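You operate a simulated robot arm through the tools that you are given. There is no shell and no other tool.

Carry out the task below with a simulated robot arm. There is one attempt and no reset: what you move stays moved.

TASK
Loosen the round plate's nuts, four down to one, with the 17 T-wrench.
Fine: put the wrench back on its peg.

The check looks at the end state, three seconds after you hand in, the way a careful person would. Anything else that was tipped, shoved, dropped, spilled or broken makes it a failure.

THE ROBOT
A 7-joint arm with a three-finger gripper on a trunk, on a base that drives. Base frame: it is fixed to the floor where the robot stands at the start and does not move with it; the origin is under the middle of the robot, x ahead of it, y to its left, z up; the surface under the hand at the start is at about z = 920. Readings come in mm, rad, newtons and seconds.
With the tool pointing down near the work surface it reaches from about 400 to 900 mm from the robot's upright axis, wherever it stands. Its first joint turns from -2.897 to 2.897 rad. Places, roughly: nut four [900, -100, 900]; nut one [900, -100, 900]; nut three [900, -200, 900]; nut two [800, -100, 900]. Payload 2.69 kg.
The tool frame sits at the grasp point between the pads (the TCP): z along the fingers, y along the line on which they close. The tips reach 29 mm beyond it. Largest opening 120 mm; the body of the gripper starts 78 mm behind the TCP.
Orientation is that of the tool frame in the base frame, as a unit quaternion [x, y, z, w]. With the fingers straight down and closing along the base's y, the tool's x points along the base's -x, its y along +y and its z along -z.

THE INTERFACE
- The arm moves only by the tool step_arm. Its argument "commands" is a list of rows, each an object of numbers (a shift or turn left out is 0, a gripper value left out holds the last): "dx", "dy", "dz": the shift along the tool's x, y, z in mm; "rx", "ry", "rz": the turn, a rotation vector about the tool's x, y, z in rad. In form: [{"dx": .., "dy": .., "dz": .., "rx": .., "ry": .., "rz": ..}, ...]. A call has 1 to 20 rows; each row is the pose to reach, as a shift and turn from the pose commanded when the call began, along the tool's axes at that moment. "grip" is the finger opening in mm, from 0 to 120, set as the call begins (left out, the last holds). Rows are played at 5 a second. More than 50 mm and 0.15 rad between two rows, or a gripper value outside its range, and nothing of the call is played. A pose out of reach is approached as far as the arm can. The call stops where the force on the tool passes 90 N (or 10 N more than at its start, if that is more) or the arm is blocked; 0.2 s more then pass. The fingers move at their own pace and stop on an object; they squeeze with about 30 N. The grip force told is the motor's: it shows also when the fingers shut on nothing. Time passes only in rows, and 0.2 s behind the last, so rows that repeat a pose let the fingers close. It gives the time, the measured TCP pose, the force on the tool (base axes), the opening and the grip force at its end, in the units of the frame above (readings bear some noise), with the torque about the TCP (base axes, N m) and any sound that the robot's microphone picked up.
- Cameras (640 x 400 px; columns grow to the right, rows downward): "scene" is now at [254.9, -46, 1318.3]; the picture's right is [-0.40, -0.92, 0.00], its down [-0.55, 0.24, -0.80] and it looks along [0.73, -0.32, -0.60] (base axes); focal length 258 px, centre (320, 200). "wrist" rides on the gripper at [63, 0, -104] in the tool frame; the picture's right is [0.00, 1.00, 0.00], its down [-0.83, 0.00, -0.56] and it looks along [-0.56, 0.00, 0.83] (tool axes); focal length 275 px, centre (320, 200). There is no depth. A picture from a camera that has moved, and an enlarged one, comes with that camera's place and axes in the base frame and with its lens. The place of the scene camera against the robot may be out by one fixed shift of up to 25 mm in any direction.
- capture(camera): a new picture of that camera. The clock stands still meanwhile.
- slide_trunk(by): slides the trunk up (or, below 0, down) by that many mm; the arm and the scene camera ride with it, the base frame stays. It gives what a move gives, with no picture.
- drive_base(legs): drives the robot by 1 to 6 legs, each [ahead, left, turn to the left] in mm, mm and rad, along the robot's own axes; the way and the turn of a leg run together, so that a leg with both is an arc; at most 1500 mm and 3.142 rad a leg. The arm and the cameras ride along, it lands a little off, and it stops where it bumps. It gives what a move gives.
- head_to(pan, tilt): turns the head with the scene camera to pan (to the left, within 1.501 rad either way) and tilt (down, from -0.506 to 1.204), counted from straight ahead of the robot. It gives what a move gives.
- enlarge(camera, box): a new picture of the part [left, top, right, bottom] of that camera's present view, enlarged. The clock stands still meanwhile.
- sign_off(): hands the job in; it is judged then, once.

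Places have to be worked out from the pictures, the camera data and where the tool is seen. Open the gripper and draw the arm clear of the work before you hand the job in, unless the task says otherwise.

The tools are called after ">>>" as name(argument=value, ...) on one line, values as JSON. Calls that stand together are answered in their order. step_arm: Moves the arm, as the interface text tells. Its arguments: {"type":"object","properties":{"commands":{"type":"array"},"grip":{"type":"number"}},"required":["commands"]} The other tools are called the same way: slide_trunk (by) slides the trunk up or down; drive_base (legs) drives the base; head_to (pan, tilt) turns the head that bears the scene camera; capture (camera) takes a picture; enlarge (camera, box) takes an enlarged picture of a part of a camera's view; sign_off () hands the job in.

At the start:

```text
time: 0.0
ee_pos: [671.3, -154.1, 999.7]
tcp_rot: [0.0, 1.0, 0.001, 0.0]
force: [-0.1, 0.1, 0.4]
ft_torque: [-0.01, 0.0, -0.01]
opening: 120.0
grip_force: 0.1
trunk travel left (down, up): [-575.0, 38.0]
robot x, y, heading: [1.0, 2.6, -0.003]
head pan, tilt: [-0.412, 0.642]
```

scene: 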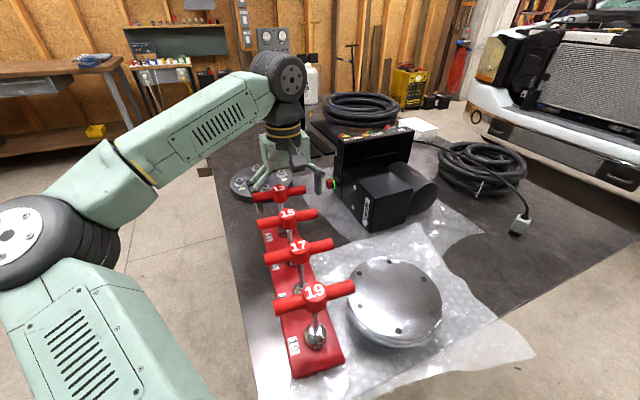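
wrist: 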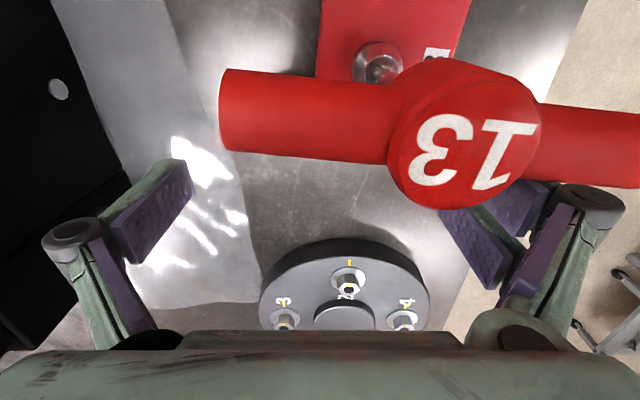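

I start by looking closer at the scene: the wrench rack and the round plate with nuts behind the gripper.

>>> enlarge(camera="scene", box=[210, 130, 370, 230])

>>> enlarge(camera="scene", box=[230, 200, 470, 390])

>>> enlarge(camera="wrist", box=[220, 220, 480, 340])

```text
4.00 times, centred on (290, 180) of scene
camera zoom: at [254.9, -46.0, 1318.3], right [-0.4, -0.92, 0.0], down [-0.55, 0.24, -0.8], along [0.73, -0.32, -0.6], focal length 1033 px, centre (440, 280)
```

zoom: 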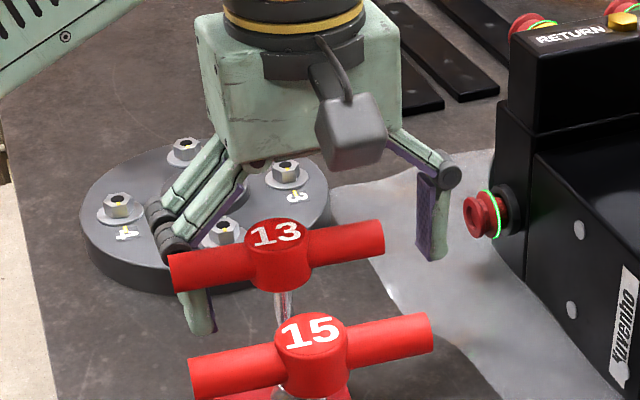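

```text
2.11 times, centred on (350, 295) of scene
camera zoom: at [254.9, -46.0, 1318.3], right [-0.4, -0.92, 0.0], down [-0.55, 0.24, -0.8], along [0.73, -0.32, -0.6], focal length 544 px, centre (257, 0)
```

zoom: 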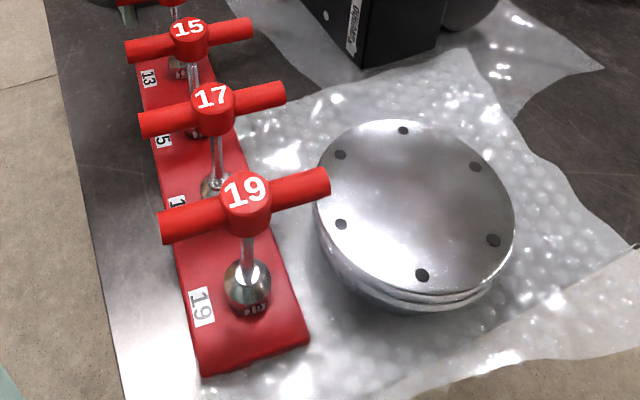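

```text
2.46 times, centred on (350, 280) of wrist
camera zoom: at [607.9, -153.7, 1103.9], right [0.0, 1.0, 0.0], down [0.83, 0.0, 0.56], along [0.56, 0.0, -0.83], focal length 678 px, centre (246, 3)
```

zoom: 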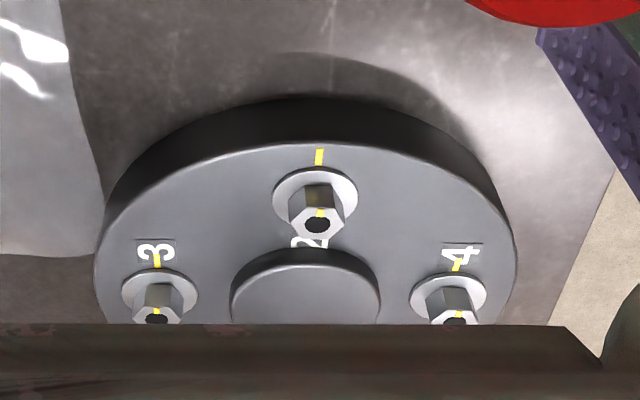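

Triangulating both views puts wrench 13's hub at about (628,-128,1063), and 17 at about (481,-116), with the bars roughly along y. I raise the hand straight up, clear of the handles, to view the plate and the rack from above.

>>> step_arm(commands=[{"dz": -40}, {"dz": -80}, {"dz": -120}, {"dz": -150}, {"dz": -150}])

>>> capture(camera="wrist")

>>> capture(camera="scene")

```text
time: 1.2
ee_pos: [669.7, -155.5, 1145.8]
tcp_rot: [0.001, 1.0, -0.003, 0.001]
force: [-0.1, -0.5, 0.0]
ft_torque: [-0.01, -0.02, -0.01]
opening: 119.8
grip_force: 0.1
out of reach, approached as far as the arm can: row 4, 5
trunk travel left (down, up): [-575.0, 38.0]
robot x, y, heading: [1.8, 2.6, -0.002]
head pan, tilt: [-0.412, 0.642]
```

```text
taken
camera wrist: at [605.9, -155.4, 1249.5], right [0.0, 1.0, -0.01], down [0.83, 0.01, 0.56], along [0.56, 0.0, -0.83], focal length 275 px, centre (320, 200)
```

wrist: 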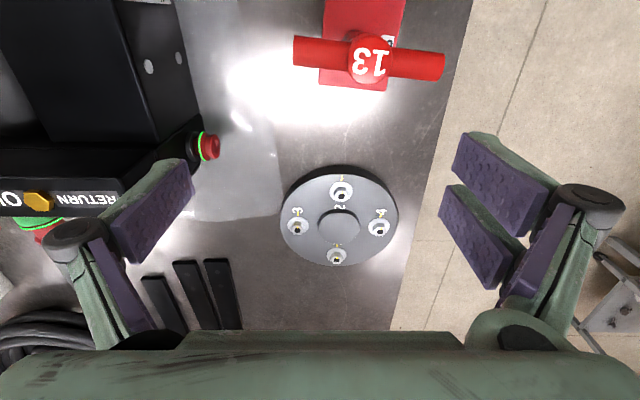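

```text
taken
camera scene: at [254.9, -46.1, 1318.3], right [-0.4, -0.92, 0.0], down [-0.55, 0.24, -0.8], along [0.73, -0.32, -0.6], focal length 258 px, centre (320, 200)
```

scene: 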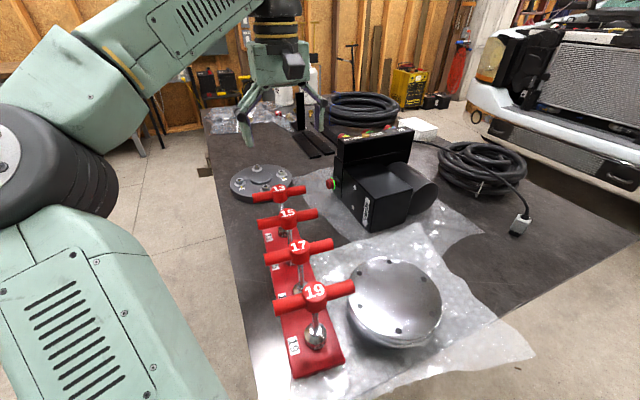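

Now I enlarge the plate and the rack in both views to measure nut positions and marks.

>>> enlarge(camera="wrist", box=[270, 160, 410, 270])

>>> enlarge(camera="scene", box=[220, 155, 310, 211])

>>> enlarge(camera="scene", box=[240, 180, 360, 380])

```text
3.64 times, centred on (340, 215) of wrist
camera zoom: at [605.9, -155.4, 1249.5], right [0.0, 1.0, -0.01], down [0.83, 0.01, 0.56], along [0.56, 0.0, -0.83], focal length 1001 px, centre (247, 146)
```

zoom: 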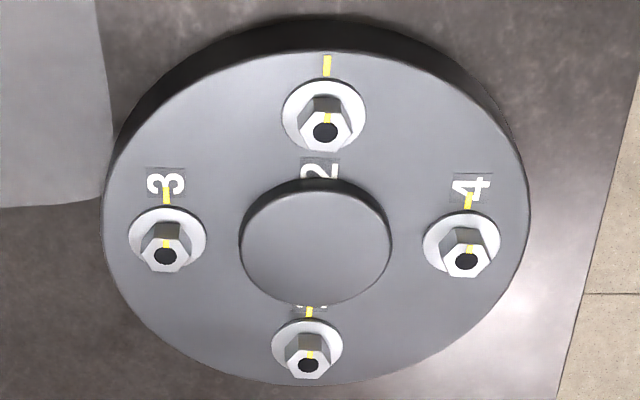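

```text
7.11 times, centred on (265, 183) of scene
camera zoom: at [254.9, -46.1, 1318.3], right [-0.4, -0.92, 0.0], down [-0.55, 0.24, -0.8], along [0.73, -0.32, -0.6], focal length 1836 px, centre (711, 321)
```

zoom: 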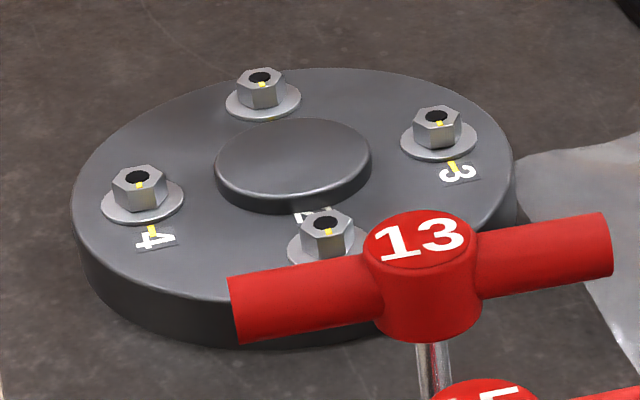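

```text
2.00 times, centred on (300, 280) of scene
camera zoom: at [254.9, -46.1, 1318.3], right [-0.4, -0.92, 0.0], down [-0.55, 0.24, -0.8], along [0.73, -0.32, -0.6], focal length 516 px, centre (360, 40)
```

zoom: 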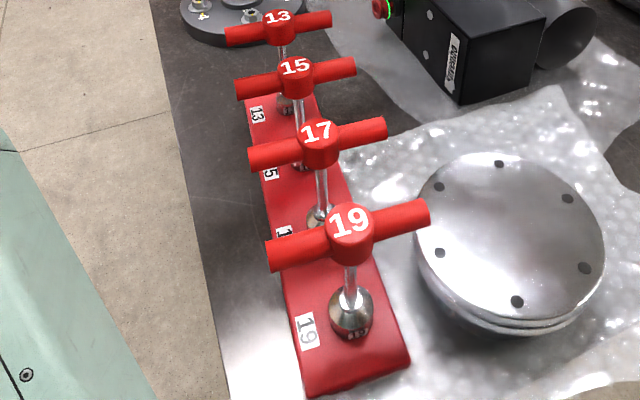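

Over the rack the tips (z≈1117) clear the handles (≈1063) by about 50 mm. I move back above wrench 17 and look again from there.

>>> step_arm(commands=[{"dx": 40, "dy": 8, "dz": 5}, {"dx": 80, "dy": 16, "dz": 5}, {"dx": 120, "dy": 24, "dz": 5}, {"dx": 160, "dy": 32, "dz": 5}, {"dx": 189, "dy": 39, "dz": 5}, {"dx": 189, "dy": 39, "dz": 5}])

>>> capture(camera="wrist")

>>> capture(camera="scene")

```text
time: 2.6
ee_pos: [478.9, -112.4, 1143.3]
tcp_rot: [0.0, 1.0, 0.0, 0.0]
force: [0.9, 0.7, 0.3]
ft_torque: [0.02, 0.01, -0.02]
opening: 119.7
grip_force: 0.0
trunk travel left (down, up): [-575.0, 38.0]
robot x, y, heading: [-3.3, 0.1, 0.002]
head pan, tilt: [-0.412, 0.642]
```

```text
taken
camera wrist: at [416.9, -112.9, 1246.5], right [0.0, 1.0, 0.0], down [0.83, 0.0, 0.56], along [0.56, 0.0, -0.83], focal length 275 px, centre (320, 200)
```

wrist: 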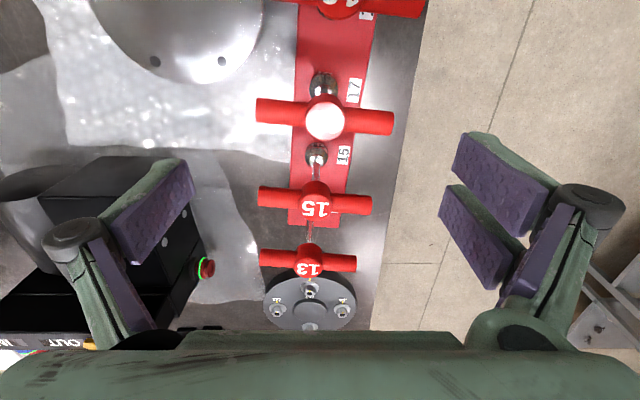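

```text
taken
camera scene: at [254.9, -46.1, 1318.3], right [-0.4, -0.92, 0.0], down [-0.55, 0.24, -0.8], along [0.73, -0.32, -0.6], focal length 258 px, centre (320, 200)
```

scene: 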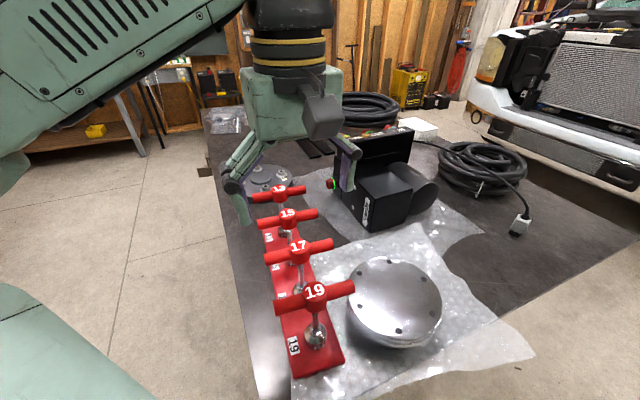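

Wrench 17's hub appears at about (475,-109), its bar about 100 mm long and turned about -0.094 rad from y. I enlarge it to measure more exactly.

>>> enlarge(camera="wrist", box=[240, 60, 410, 166])

>>> enlarge(camera="scene", box=[250, 225, 350, 310])

```text
3.76 times, centred on (325, 113) of wrist
camera zoom: at [416.9, -112.9, 1246.5], right [0.0, 1.0, 0.0], down [0.83, 0.0, 0.56], along [0.56, 0.0, -0.83], focal length 1036 px, centre (301, 528)
```

zoom: 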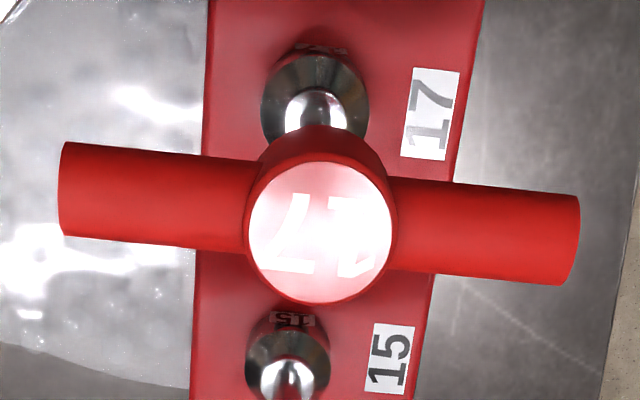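

```text
4.71 times, centred on (300, 268) of scene
camera zoom: at [254.9, -46.1, 1318.3], right [-0.4, -0.92, 0.0], down [-0.55, 0.24, -0.8], along [0.73, -0.32, -0.6], focal length 1215 px, centre (414, -118)
```

zoom: 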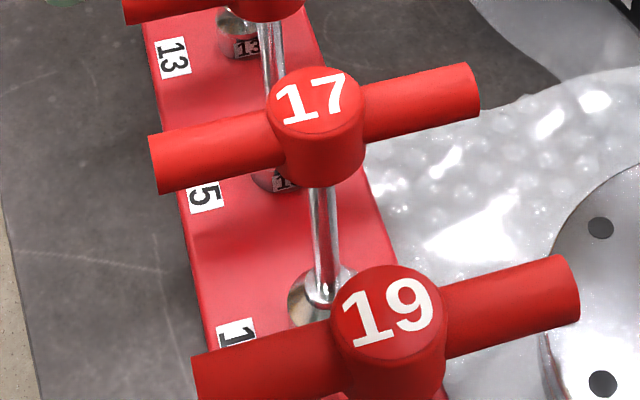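

Triangulating over several wrist views: hub 17 top at (479,-109,~1056), bar centre z≈1046, bar 100 mm long at 0.10 rad. I turn the hand to match the bar and descend part way, to check the fingers against the bar ends.

>>> step_arm(commands=[{"dx": 0.5, "dy": 3.5, "rz": 0.05}, {"dx": 0.5, "dy": 3.5, "rz": 0.101}, {"dx": 0.5, "dy": 3.5, "dz": 25, "rz": 0.101}, {"dx": 0.5, "dy": 3.5, "dz": 50, "rz": 0.101}, {"dx": 0.5, "dy": 3.5, "dz": 50, "rz": 0.101}], grip=120)

>>> capture(camera="wrist")

>>> capture(camera="scene")

```text
time: 3.8
ee_pos: [482.3, -111.4, 1091.4]
tcp_rot: [0.051, 0.999, -0.001, 0.0]
force: [-0.5, -0.1, 1.1]
ft_torque: [0.02, 0.01, 0.03]
opening: 119.8
grip_force: 0.1
trunk travel left (down, up): [-575.0, 38.0]
robot x, y, heading: [2.3, -4.4, -0.002]
head pan, tilt: [-0.412, 0.642]
```

```text
taken
camera wrist: at [417.9, -104.9, 1194.6], right [0.1, 1.0, 0.0], down [0.83, -0.08, 0.56], along [0.55, -0.05, -0.83], focal length 275 px, centre (320, 200)
```

wrist: 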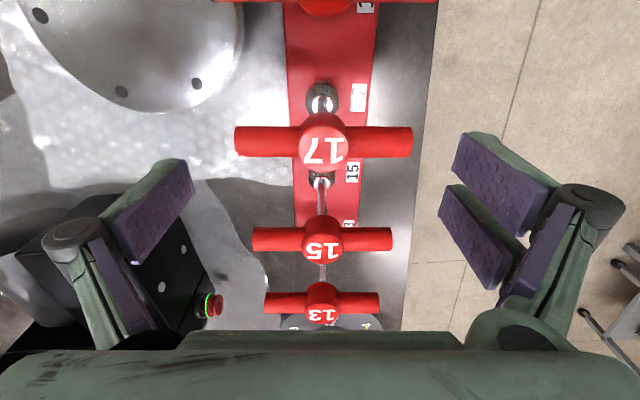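

```text
taken
camera scene: at [254.8, -46.0, 1318.3], right [-0.4, -0.92, 0.0], down [-0.55, 0.24, -0.8], along [0.73, -0.32, -0.6], focal length 258 px, centre (320, 200)
```

scene: 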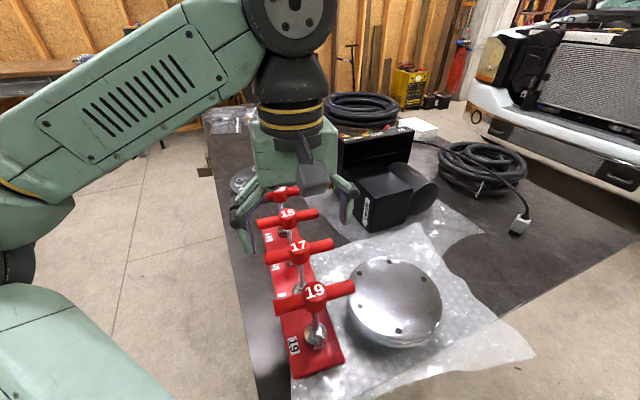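

The bar is level in the picture and nearly centred; I enlarge to measure the remaining offset.

>>> enlarge(camera="wrist", box=[220, 70, 430, 200])

>>> enlarge(camera="scene", box=[220, 120, 370, 270])

```text
3.05 times, centred on (325, 135) of wrist
camera zoom: at [417.9, -104.9, 1194.6], right [0.1, 1.0, 0.0], down [0.83, -0.08, 0.56], along [0.55, -0.05, -0.83], focal length 839 px, centre (305, 398)
```

zoom: 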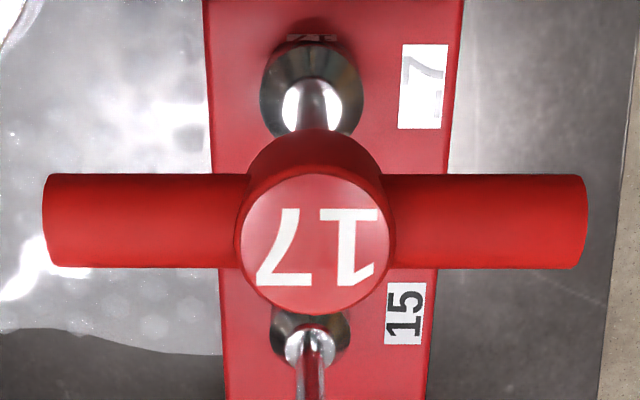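

```text
2.67 times, centred on (295, 195) of scene
camera zoom: at [254.8, -46.0, 1318.3], right [-0.4, -0.92, 0.0], down [-0.55, 0.24, -0.8], along [0.73, -0.32, -0.6], focal length 689 px, centre (387, 213)
```

zoom: 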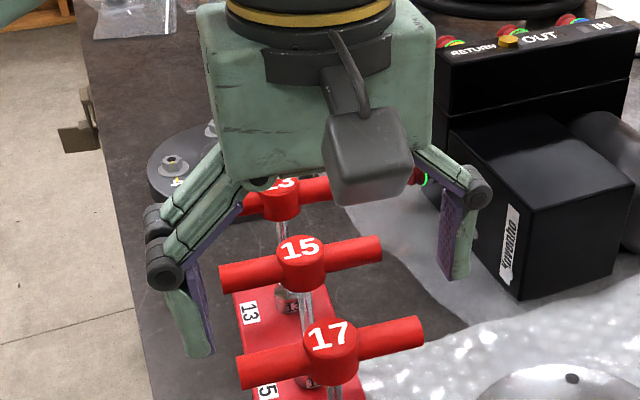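

The enlarged view puts the wrench 2.4 mm toward the robot and 2 mm in +y from the TCP, with bar centre z≈1047. I correct that and descend to straddle the bar ends, then check before closing.

>>> step_arm(commands=[{"dx": 2.4, "dy": 2, "dz": 0}, {"dx": 2.4, "dy": 2, "dz": 15}, {"dx": 2.4, "dy": 2, "dz": 30}, {"dx": 2.4, "dy": 2, "dz": 44}, {"dx": 2.4, "dy": 2, "dz": 44}], grip=120)

>>> capture(camera="wrist")

>>> enlarge(camera="scene", box=[220, 150, 370, 300])

```text
time: 5.0
ee_pos: [480.1, -108.1, 1046.4]
tcp_rot: [0.05, 0.999, 0.0, 0.0]
force: [-0.9, 1.4, 0.4]
ft_torque: [-0.02, 0.0, -0.02]
opening: 120.1
grip_force: 0.1
trunk travel left (down, up): [-575.0, 38.0]
robot x, y, heading: [3.0, 3.1, 0.002]
head pan, tilt: [-0.412, 0.642]
```

```text
taken
camera wrist: at [415.9, -102.3, 1150.4], right [0.1, 1.0, 0.0], down [0.83, -0.08, 0.56], along [0.55, -0.05, -0.83], focal length 275 px, centre (320, 200)
```

wrist: 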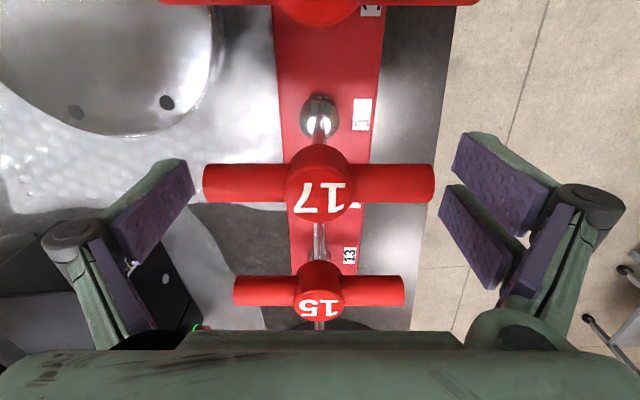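

```text
2.67 times, centred on (295, 225) of scene
camera zoom: at [254.9, -46.1, 1318.3], right [-0.4, -0.92, 0.0], down [-0.55, 0.24, -0.8], along [0.73, -0.32, -0.6], focal length 689 px, centre (387, 133)
```

zoom: 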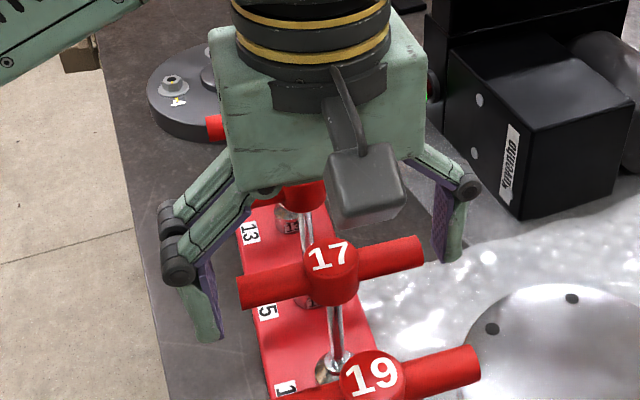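

The bar sits between the pads: its ends are at columns 203/434, row 184, where the TCP projects to row ≈186. I close the fingers onto the bar ends.

>>> step_arm(commands=[{"dz": 0}, {"dz": 0}, {"dz": 0}, {"dz": 0}, {"dz": 0}], grip=80)

>>> capture(camera="wrist")

```text
time: 6.2
ee_pos: [478.4, -109.0, 1047.9]
tcp_rot: [0.05, 0.999, -0.001, 0.0]
force: [1.3, 0.0, 6.6]
ft_torque: [-0.03, -0.14, 0.0]
opening: 116.3
grip_force: 29.2
trunk travel left (down, up): [-575.0, 38.0]
robot x, y, heading: [2.4, -3.5, -0.001]
head pan, tilt: [-0.412, 0.642]
```

```text
taken
camera wrist: at [415.8, -102.3, 1150.9], right [0.1, 1.0, 0.0], down [0.83, -0.08, 0.56], along [0.55, -0.05, -0.83], focal length 275 px, centre (320, 200)
```

wrist: 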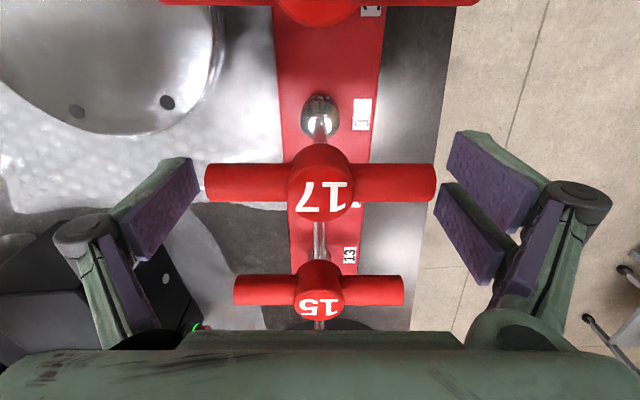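

The fingers stopped at 116 mm, wider than the ~100 mm bar I measured, with 6.6 N upward force, so I inspect the contact closely.

>>> enlarge(camera="wrist", box=[400, 110, 560, 310])

>>> enlarge(camera="wrist", box=[80, 110, 240, 310])

>>> enlarge(camera="scene", box=[240, 200, 350, 300])

```text
2.00 times, centred on (480, 210) of wrist
camera zoom: at [415.8, -102.3, 1150.9], right [0.1, 1.0, 0.0], down [0.83, -0.08, 0.56], along [0.55, -0.05, -0.83], focal length 551 px, centre (0, 180)
```

zoom: 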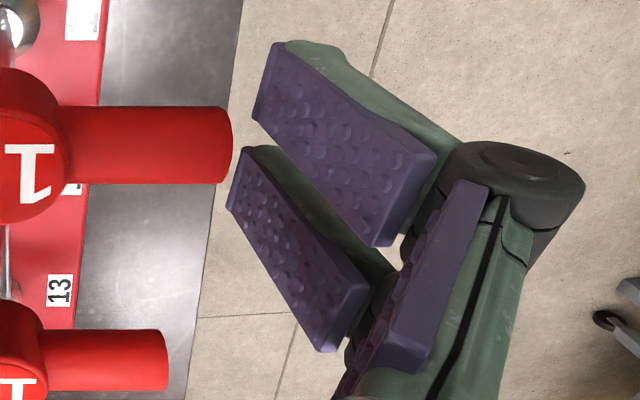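

```text
2.00 times, centred on (160, 210) of wrist
camera zoom: at [415.8, -102.3, 1150.9], right [0.1, 1.0, 0.0], down [0.83, -0.08, 0.56], along [0.55, -0.05, -0.83], focal length 551 px, centre (640, 180)
```

zoom: 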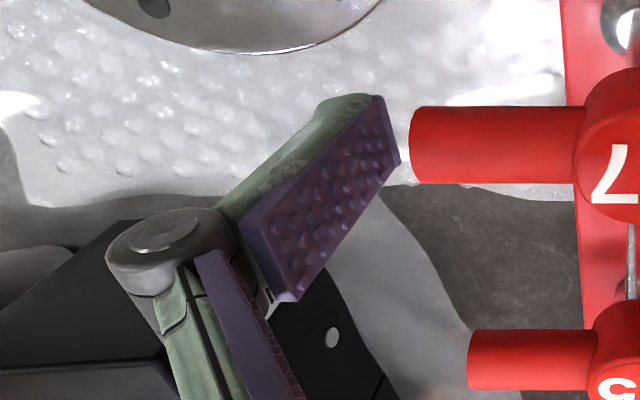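

```text
4.00 times, centred on (295, 250) of scene
camera zoom: at [254.6, -46.1, 1318.4], right [-0.4, -0.92, 0.0], down [-0.55, 0.24, -0.8], along [0.73, -0.32, -0.6], focal length 1033 px, centre (420, 0)
```

zoom: 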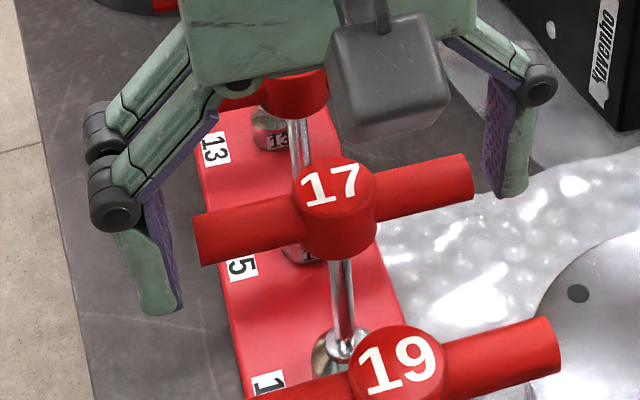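

The picture shows a gap between the pads and the bar ends, so it's unclear what the fingers bear on. I hold still for another second to see whether they're still moving.

>>> step_arm(commands=[{"dz": 0}, {"dz": 0}, {"dz": 0}, {"dz": 0}, {"dz": 0}], grip=80)

>>> enlarge(camera="wrist", box=[160, 80, 480, 280])

```text
time: 7.4
ee_pos: [480.1, -108.0, 1047.0]
tcp_rot: [0.051, 0.999, 0.0, 0.001]
force: [1.6, -1.3, 10.9]
ft_torque: [-0.03, -0.07, -0.01]
opening: 116.6
grip_force: 29.8
trunk travel left (down, up): [-575.0, 38.0]
robot x, y, heading: [0.4, 1.8, 0.002]
head pan, tilt: [-0.412, 0.642]
```

```text
2.00 times, centred on (320, 180) of wrist
camera zoom: at [415.6, -102.2, 1150.8], right [0.1, 1.0, 0.0], down [0.83, -0.08, 0.56], along [0.55, -0.05, -0.83], focal length 551 px, centre (320, 240)
```

zoom: 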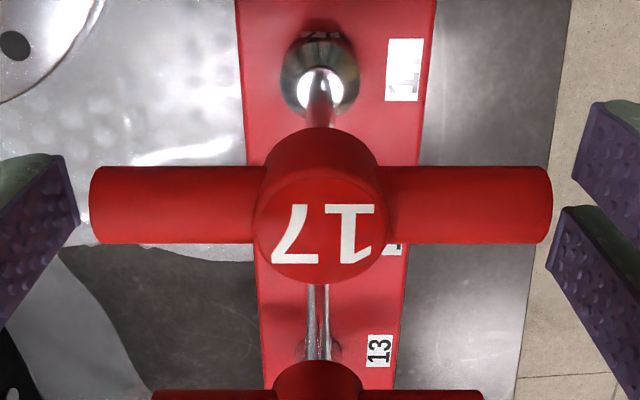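

The opening stays at 116.5 mm with 30 N, so it is bearing on something. I lift gently by 6 mm to see whether the wrench comes along.

>>> step_arm(commands=[{"dz": -2}, {"dz": -4}, {"dz": -6}, {"dz": -6}])

>>> enlarge(camera="wrist", box=[160, 80, 480, 280])

>>> enlarge(camera="scene", box=[240, 200, 350, 300])

```text
time: 8.4
ee_pos: [477.8, -109.2, 1052.6]
tcp_rot: [0.051, 0.999, 0.0, 0.0]
force: [-0.8, -0.4, -1.6]
ft_torque: [0.0, 0.02, -0.01]
opening: 116.5
grip_force: 29.4
trunk travel left (down, up): [-575.0, 38.0]
robot x, y, heading: [2.6, 0.6, 0.003]
head pan, tilt: [-0.412, 0.642]
```

```text
2.00 times, centred on (320, 180) of wrist
camera zoom: at [415.6, -102.9, 1156.8], right [0.1, 1.0, 0.0], down [0.83, -0.08, 0.56], along [0.55, -0.05, -0.83], focal length 551 px, centre (320, 240)
```

zoom: 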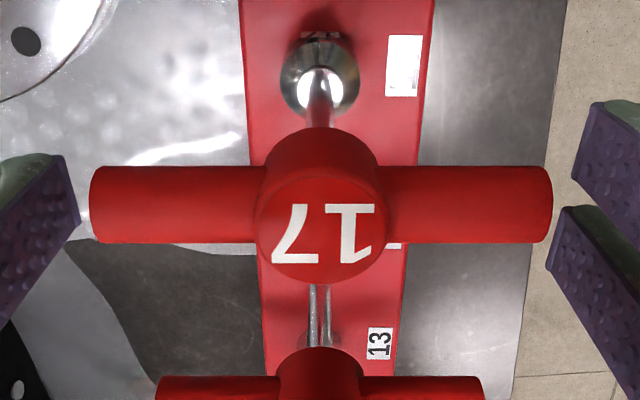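

```text
4.00 times, centred on (295, 250) of scene
camera zoom: at [255.0, -46.1, 1318.3], right [-0.4, -0.92, 0.0], down [-0.55, 0.24, -0.8], along [0.73, -0.32, -0.6], focal length 1033 px, centre (420, 0)
```

zoom: 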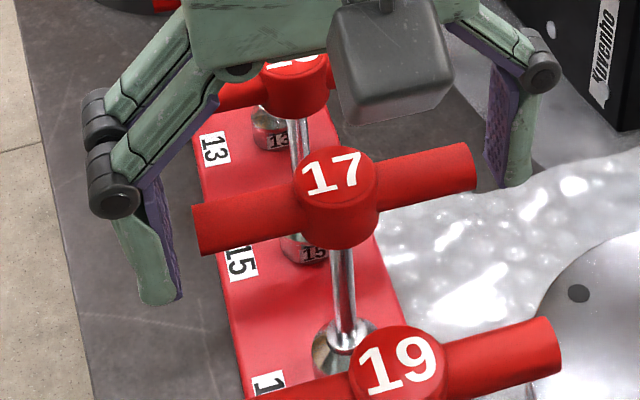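

The wrench rose with the hand, so the grip on its bar holds. I lift it straight up off its peg and look at the socket end.

>>> step_arm(commands=[{"dz": -10}, {"dz": -20}, {"dz": -30}, {"dz": -40}, {"dz": -55}, {"dz": -70}, {"dz": -70}])

>>> capture(camera="wrist")

>>> capture(camera="scene")

```text
time: 10.0
ee_pos: [478.3, -108.3, 1123.8]
tcp_rot: [0.051, 0.999, 0.0, 0.0]
force: [0.1, 0.1, -1.8]
ft_torque: [-0.02, 0.02, -0.01]
opening: 116.3
grip_force: 30.0
trunk travel left (down, up): [-575.0, 38.0]
robot x, y, heading: [0.9, 0.5, 0.004]
head pan, tilt: [-0.412, 0.642]
```

```text
taken
camera wrist: at [416.0, -102.6, 1226.7], right [0.1, 1.0, 0.0], down [0.83, -0.08, 0.56], along [0.55, -0.05, -0.83], focal length 275 px, centre (320, 200)
```

wrist: 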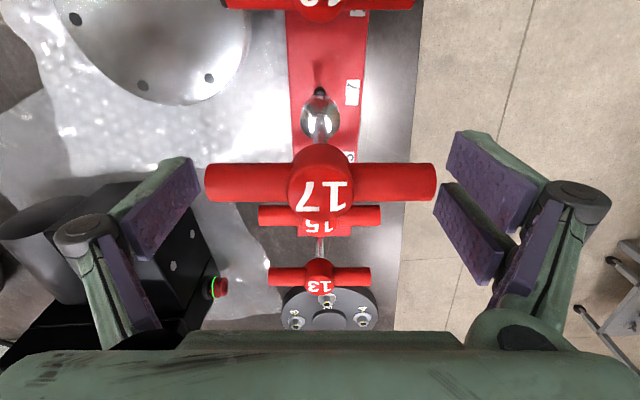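

```text
taken
camera scene: at [255.0, -46.1, 1318.3], right [-0.4, -0.92, 0.0], down [-0.55, 0.24, -0.8], along [0.73, -0.32, -0.6], focal length 258 px, centre (320, 200)
```

scene: 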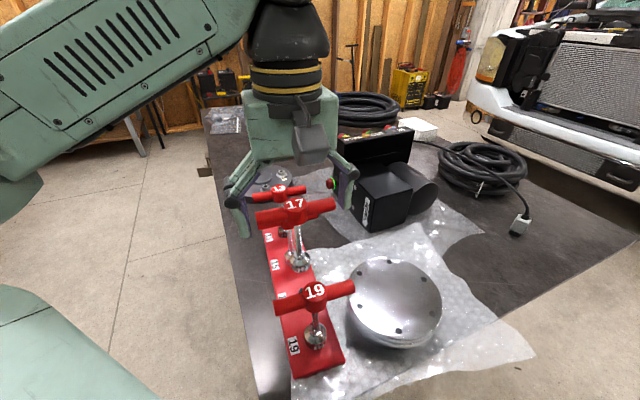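

The wrench is off; a small peg is visible where it stood. I enlarge the socket and peg to measure both.

>>> enlarge(camera="wrist", box=[270, 60, 370, 160])

>>> enlarge(camera="scene", box=[250, 190, 340, 310])

```text
4.00 times, centred on (320, 110) of wrist
camera zoom: at [416.0, -102.6, 1226.7], right [0.1, 1.0, 0.0], down [0.83, -0.08, 0.56], along [0.55, -0.05, -0.83], focal length 1101 px, centre (320, 560)
```

zoom: 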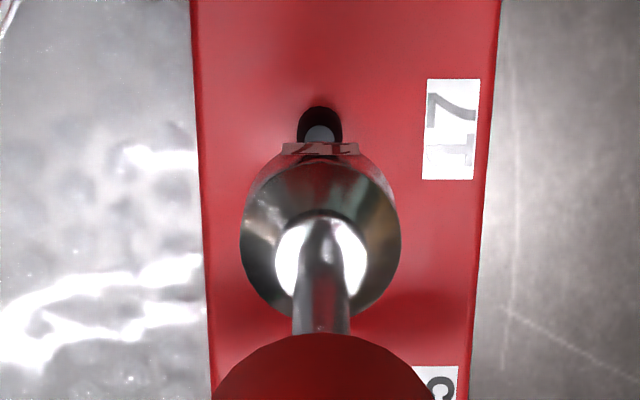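

```text
3.33 times, centred on (295, 250) of scene
camera zoom: at [255.0, -46.1, 1318.3], right [-0.4, -0.92, 0.0], down [-0.55, 0.24, -0.8], along [0.73, -0.32, -0.6], focal length 861 px, centre (403, 33)
```

zoom: 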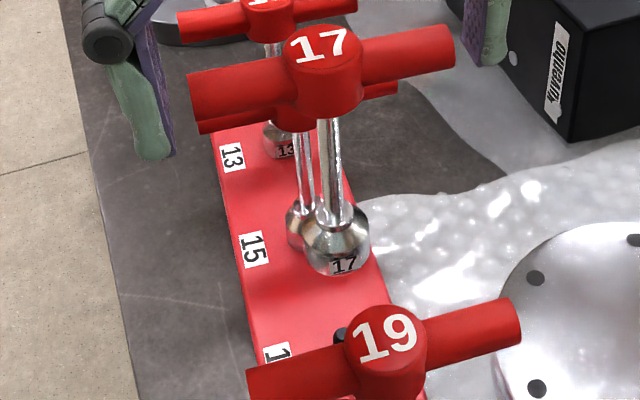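

The wrench has a cylindrical peg (top ≈ z 950) and its socket bottom is about 107 mm below the TCP. The nuts triangulate to a circle of radius 58 about (855,-129), tops near z 956. Nut 1 (r≈920) may be out of reach, so I check whether the base could drive forward.

>>> head_to(pan=-0.1, tilt=1.2)

>>> capture(camera="scene")

```text
time: 11.0
ee_pos: [478.0, -108.6, 1123.4]
tcp_rot: [0.051, 0.999, 0.0, 0.0]
force: [-0.5, -0.8, -2.4]
ft_torque: [0.0, 0.0, 0.01]
opening: 116.1
grip_force: 30.3
trunk travel left (down, up): [-575.0, 38.0]
robot x, y, heading: [0.2, 1.1, 0.0]
head pan, tilt: [-0.099, 1.201]
```

```text
taken
camera scene: at [230.9, -16.8, 1277.4], right [-0.1, -0.99, 0.0], down [-0.93, 0.09, -0.36], along [0.36, -0.04, -0.93], focal length 258 px, centre (320, 200)
```

scene: 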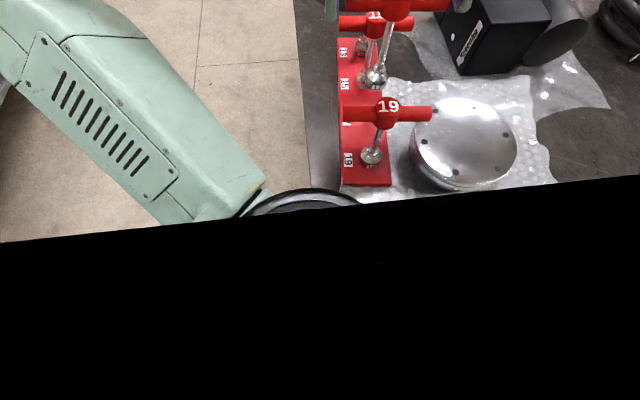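

The torso hides the table's near edge, so driving ahead is doubtful; I'll first test the arm's reach with the trunk raised. I turn the head back and raise the trunk 36 mm.

>>> head_to(pan=-0.3, tilt=0.6)

>>> slide_trunk(by=36)

>>> capture(camera="scene")

```text
time: 12.0
ee_pos: [479.2, -109.0, 1122.9]
tcp_rot: [0.052, 0.999, 0.0, 0.0]
force: [0.4, -0.3, -1.8]
ft_torque: [-0.02, -0.02, -0.01]
opening: 116.2
grip_force: 29.6
trunk travel left (down, up): [-575.0, 38.0]
robot x, y, heading: [-2.5, 5.1, -0.003]
head pan, tilt: [-0.3, 0.6]
```

```text
time: 12.8
ee_pos: [478.7, -108.7, 1158.7]
tcp_rot: [0.051, 0.999, 0.001, 0.0]
force: [0.0, 0.2, -2.4]
ft_torque: [0.0, 0.01, 0.04]
opening: 116.2
grip_force: 29.7
trunk travel left (down, up): [-611.0, 2.0]
robot x, y, heading: [-0.4, 0.6, -0.001]
head pan, tilt: [-0.3, 0.6]
```

```text
taken
camera scene: at [259.9, -37.4, 1357.9], right [-0.3, -0.96, 0.0], down [-0.54, 0.17, -0.82], along [0.79, -0.24, -0.57], focal length 258 px, centre (320, 200)
```

scene: 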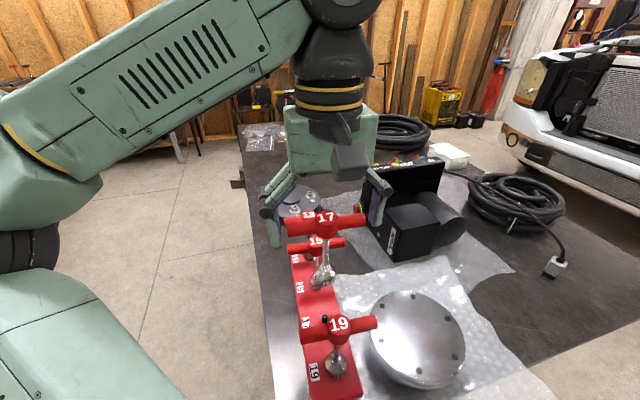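

I carry the wrench out to +y past the bar ends of 15 and 13, then forward alongside the rack.

>>> step_arm(commands=[{"dx": 4, "dy": 37}, {"dx": 7.6, "dy": 74.6}, {"dx": -32, "dy": 79}, {"dx": -72, "dy": 83}, {"dx": -112, "dy": 87}, {"dx": -152, "dy": 91}, {"dx": -192, "dy": 95, "dz": 0}, {"dx": -232, "dy": 99, "dz": 20}, {"dx": -232, "dy": 99, "dz": 20}])

>>> capture(camera="scene")

>>> capture(camera="wrist")

```text
time: 14.8
ee_pos: [721.6, -34.1, 1138.1]
tcp_rot: [0.051, 0.999, 0.0, -0.001]
force: [0.1, 0.0, -1.6]
ft_torque: [0.01, 0.01, -0.04]
opening: 116.1
grip_force: 29.6
trunk travel left (down, up): [-611.0, 2.0]
robot x, y, heading: [1.1, -3.6, -0.002]
head pan, tilt: [-0.3, 0.6]
```

```text
taken
camera scene: at [259.3, -37.3, 1358.0], right [-0.3, -0.96, 0.0], down [-0.54, 0.17, -0.83], along [0.79, -0.24, -0.56], focal length 258 px, centre (320, 200)
```

scene: 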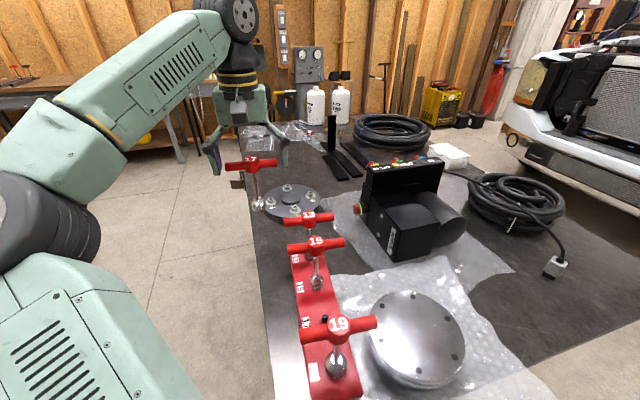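

```text
taken
camera wrist: at [658.2, -27.5, 1241.8], right [0.1, 1.0, 0.0], down [0.83, -0.08, 0.56], along [0.55, -0.05, -0.83], focal length 275 px, centre (320, 200)
```

wrist: 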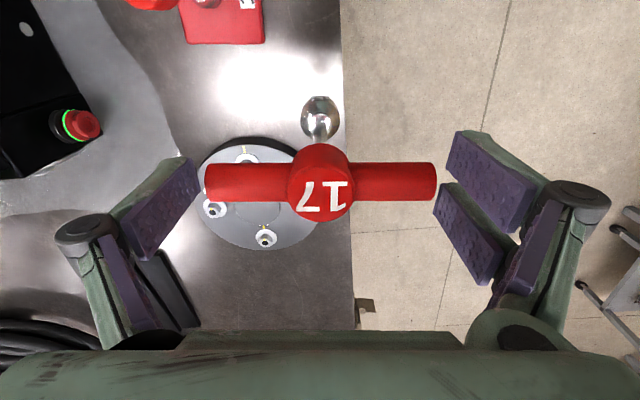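

Clear of the rack. I continue toward nut 4, lowering to z≈1085 (socket bottom ≈ 978, above the nut tops at 956) to test the reach.

>>> step_arm(commands=[{"dx": -35, "dy": -6, "dz": 13}, {"dx": -70, "dy": -12, "dz": 26}, {"dx": -105, "dy": -18, "dz": 40}, {"dx": -137, "dy": -23.3, "dz": 53}, {"dx": -137, "dy": -23.3, "dz": 53}])

>>> capture(camera="wrist")

>>> capture(camera="scene")

```text
time: 16.0
ee_pos: [854.9, -70.2, 1085.0]
tcp_rot: [0.05, 0.999, 0.0, 0.001]
force: [-0.2, 0.1, -2.3]
ft_torque: [0.0, 0.0, -0.01]
opening: 116.2
grip_force: 30.0
trunk travel left (down, up): [-611.0, 2.0]
robot x, y, heading: [-0.2, 1.4, -0.004]
head pan, tilt: [-0.3, 0.6]
```

```text
taken
camera wrist: at [792.2, -63.4, 1188.9], right [0.1, 1.0, 0.0], down [0.83, -0.08, 0.56], along [0.55, -0.05, -0.83], focal length 275 px, centre (320, 200)
```

wrist: 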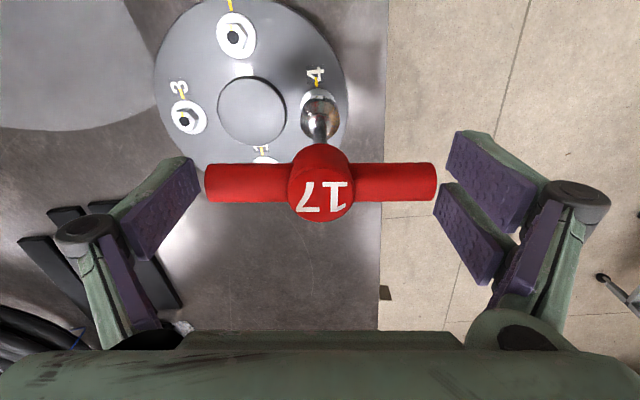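

```text
taken
camera scene: at [259.5, -37.1, 1358.0], right [-0.3, -0.96, 0.0], down [-0.54, 0.17, -0.83], along [0.79, -0.24, -0.56], focal length 258 px, centre (320, 200)
```

scene: 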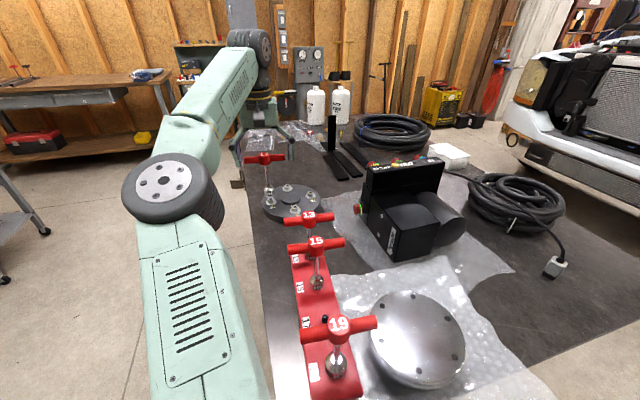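

Nut 4 is within reach, and the socket hangs just about over it. I enlarge this view to measure the socket and the nuts.

>>> enlarge(camera="wrist", box=[260, 50, 380, 150])

>>> enlarge(camera="wrist", box=[150, 0, 310, 140])

>>> enlarge(camera="scene", box=[240, 140, 340, 220])

```text
4.00 times, centred on (320, 100) of wrist
camera zoom: at [792.2, -63.4, 1188.9], right [0.1, 1.0, 0.0], down [0.83, -0.08, 0.56], along [0.55, -0.05, -0.83], focal length 1101 px, centre (320, 600)
```

zoom: 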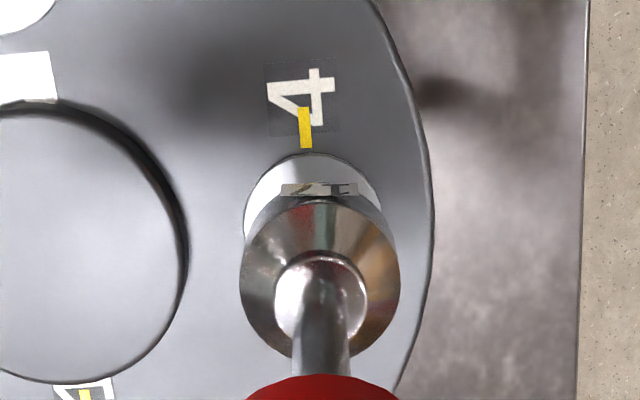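

```text
2.86 times, centred on (230, 70) of wrist
camera zoom: at [792.2, -63.4, 1188.9], right [0.1, 1.0, 0.0], down [0.83, -0.08, 0.56], along [0.55, -0.05, -0.83], focal length 786 px, centre (577, 571)
```

zoom: 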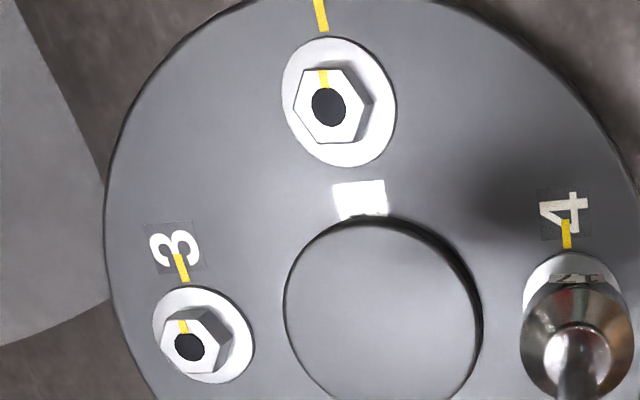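

```text
5.00 times, centred on (290, 180) of scene
camera zoom: at [259.5, -37.1, 1358.0], right [-0.3, -0.96, 0.0], down [-0.54, 0.17, -0.83], along [0.79, -0.24, -0.56], focal length 1291 px, centre (470, 300)
```

zoom: 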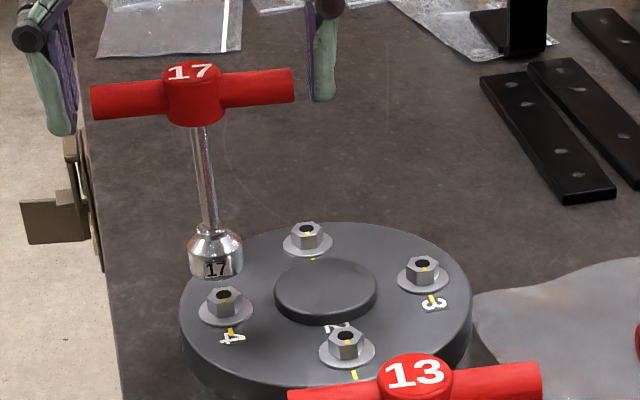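

The nut 4 centre comes out at about (857,-71.5), some 2 mm ahead of and 1.5 mm right of the TCP axis. I correct that and lower to about 4 mm above the nut for a check.

>>> step_arm(commands=[{"dx": -2.1, "dy": -1.3, "dz": 0}, {"dx": -2.1, "dy": -1.3, "dz": 9}, {"dx": -2.1, "dy": -1.3, "dz": 18}, {"dx": -2.1, "dy": -1.3, "dz": 18}])

>>> enlarge(camera="wrist", box=[270, 50, 370, 150])

>>> enlarge(camera="scene", box=[250, 180, 310, 220])

```text
time: 17.0
ee_pos: [856.0, -71.1, 1067.3]
tcp_rot: [0.052, 0.999, 0.0, 0.001]
force: [0.6, -0.2, -2.9]
ft_torque: [-0.03, 0.0, -0.02]
opening: 116.3
grip_force: 30.4
trunk travel left (down, up): [-611.0, 2.0]
robot x, y, heading: [1.1, 0.2, -0.005]
head pan, tilt: [-0.3, 0.6]
```

```text
4.00 times, centred on (320, 100) of wrist
camera zoom: at [793.1, -65.6, 1171.3], right [0.1, 1.0, 0.0], down [0.83, -0.08, 0.56], along [0.55, -0.05, -0.83], focal length 1101 px, centre (320, 600)
```

zoom: 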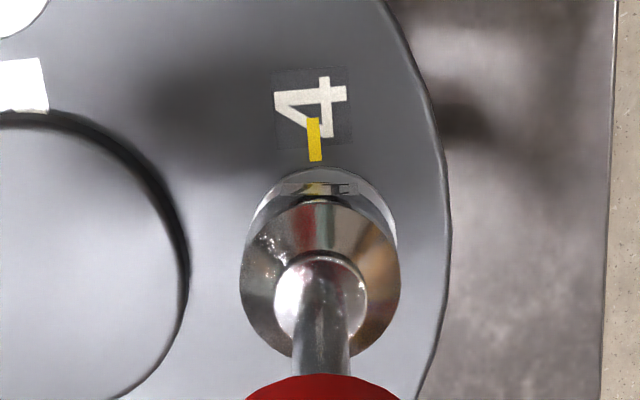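

```text
10.00 times, centred on (280, 200) of scene
camera zoom: at [259.7, -37.4, 1357.9], right [-0.3, -0.96, 0.0], down [-0.54, 0.17, -0.82], along [0.79, -0.24, -0.57], focal length 2582 px, centre (720, 200)
```

zoom: 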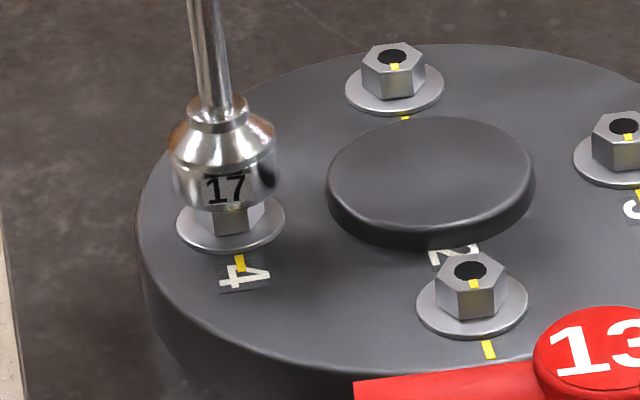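

The socket sits just above nut 4, centred within about 1.5 mm. I nudge slightly forward and lower in small steps watching the force.

>>> step_arm(commands=[{"dx": -1, "dy": 0.4, "dz": 0}, {"dx": -1, "dy": 0.4, "dz": 1.5}, {"dx": -1, "dy": 0.4, "dz": 3}, {"dx": -1, "dy": 0.4, "dz": 4}, {"dx": -1, "dy": 0.4, "dz": 4}])

```text
time: 18.2
ee_pos: [856.4, -71.9, 1064.1]
tcp_rot: [0.051, 0.999, 0.001, 0.0]
force: [0.0, 0.2, -2.7]
ft_torque: [0.02, 0.01, 0.02]
opening: 116.0
grip_force: 29.9
trunk travel left (down, up): [-611.0, 2.0]
robot x, y, heading: [1.9, 0.3, -0.003]
head pan, tilt: [-0.3, 0.6]
```

No contact yet at z≈1063–1064; I keep lowering in small steps.

>>> step_arm(commands=[{"dz": 1}, {"dz": 2}, {"dz": 3}, {"dz": 4}, {"dz": 4}])

>>> enlarge(camera="scene", box=[250, 180, 310, 220])

```text
time: 19.4
ee_pos: [857.2, -70.1, 1061.9]
tcp_rot: [0.051, 0.999, 0.0, 0.003]
force: [5.0, 3.3, 12.9]
ft_torque: [0.35, -0.55, 0.01]
opening: 116.4
grip_force: 30.1
trunk travel left (down, up): [-611.0, 2.0]
robot x, y, heading: [0.8, 4.9, -0.002]
head pan, tilt: [-0.3, 0.6]
```

```text
10.00 times, centred on (280, 200) of scene
camera zoom: at [258.7, -37.0, 1358.4], right [-0.3, -0.96, 0.0], down [-0.54, 0.17, -0.83], along [0.79, -0.24, -0.56], focal length 2582 px, centre (720, 200)
```

zoom: 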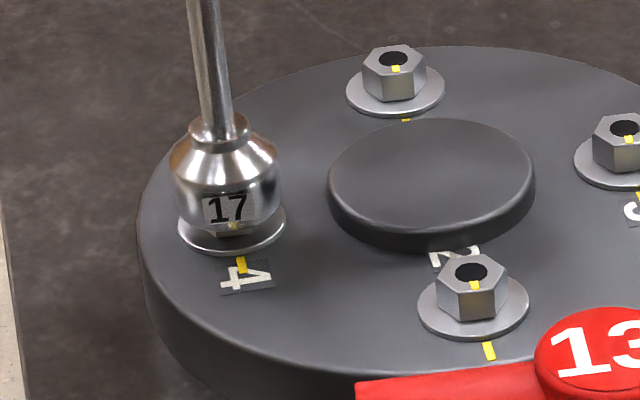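

Contact at 13 N up, with a lateral force of (5, 3.3) N at the socket's rim pushing toward +x,+y. I follow that by about 1.3 mm and watch the lateral force.

>>> step_arm(commands=[{"dx": -0.6, "dy": 0.5}, {"dx": -1.1, "dy": 0.9}, {"dx": -1.1, "dy": 0.9}])

```text
time: 20.2
ee_pos: [856.5, -70.7, 1060.9]
tcp_rot: [0.051, 0.999, -0.001, 0.001]
force: [1.0, 1.6, 17.8]
ft_torque: [0.07, -0.08, 0.0]
opening: 116.4
grip_force: 30.1
trunk travel left (down, up): [-611.0, 2.0]
robot x, y, heading: [5.4, -0.8, -0.002]
head pan, tilt: [-0.3, 0.6]
```

Lateral force is now nearly gone with 18 N down: the socket rests centred on the nut, hex not aligned. I search by turning counter-clockwise (loosening sense) in small steps.

>>> step_arm(commands=[{"rz": -0.05}, {"rz": -0.1}, {"rz": -0.15}, {"rz": -0.2}, {"rz": -0.2}])

```text
time: 21.4
ee_pos: [857.5, -70.8, 1061.1]
tcp_rot: [-0.05, 0.999, -0.001, 0.001]
force: [-0.1, -0.5, 17.3]
ft_torque: [0.0, -0.03, 0.01]
opening: 116.2
grip_force: 29.7
trunk travel left (down, up): [-611.0, 2.0]
robot x, y, heading: [-0.9, -2.3, -0.002]
head pan, tilt: [-0.3, 0.6]
```

Still resting on top at z≈1061. I continue turning counter-clockwise.

>>> step_arm(commands=[{"rz": -0.05}, {"rz": -0.1}, {"rz": -0.15}, {"rz": -0.2}, {"rz": -0.2}])

>>> enlarge(camera="wrist", box=[160, 50, 480, 250])

```text
time: 22.6
ee_pos: [856.5, -71.6, 1060.7]
tcp_rot: [-0.149, 0.989, -0.001, 0.0]
force: [-0.8, -3.6, 13.0]
ft_torque: [-0.37, 0.07, 0.0]
opening: 116.2
grip_force: 29.8
trunk travel left (down, up): [-611.0, 2.0]
robot x, y, heading: [1.0, 0.3, 0.0]
head pan, tilt: [-0.3, 0.6]
```

```text
2.00 times, centred on (320, 150) of wrist
camera zoom: at [795.9, -90.4, 1164.1], right [-0.3, 0.95, 0.0], down [0.79, 0.25, 0.56], along [0.53, 0.17, -0.83], focal length 551 px, centre (320, 300)
```

zoom: 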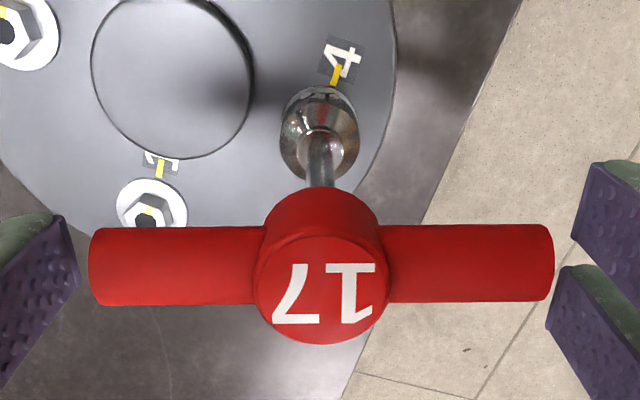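

The vertical force eased to 13 N with a small −y push. I continue the search and also shift slightly to −y.

>>> step_arm(commands=[{"dy": -0.5, "rz": -0.05}, {"dy": -0.5, "rz": -0.1}, {"dy": -0.5, "rz": -0.15}, {"dy": -0.5, "rz": -0.2}, {"dy": -0.5, "rz": -0.2}])

```text
time: 23.8
ee_pos: [858.1, -70.8, 1059.5]
tcp_rot: [-0.247, 0.969, 0.001, 0.0]
force: [-3.0, -3.9, -2.6]
ft_torque: [-0.28, 0.23, -0.02]
opening: 116.0
grip_force: 29.8
trunk travel left (down, up): [-611.0, 2.0]
robot x, y, heading: [1.1, 2.0, -0.001]
head pan, tilt: [-0.3, 0.6]
```

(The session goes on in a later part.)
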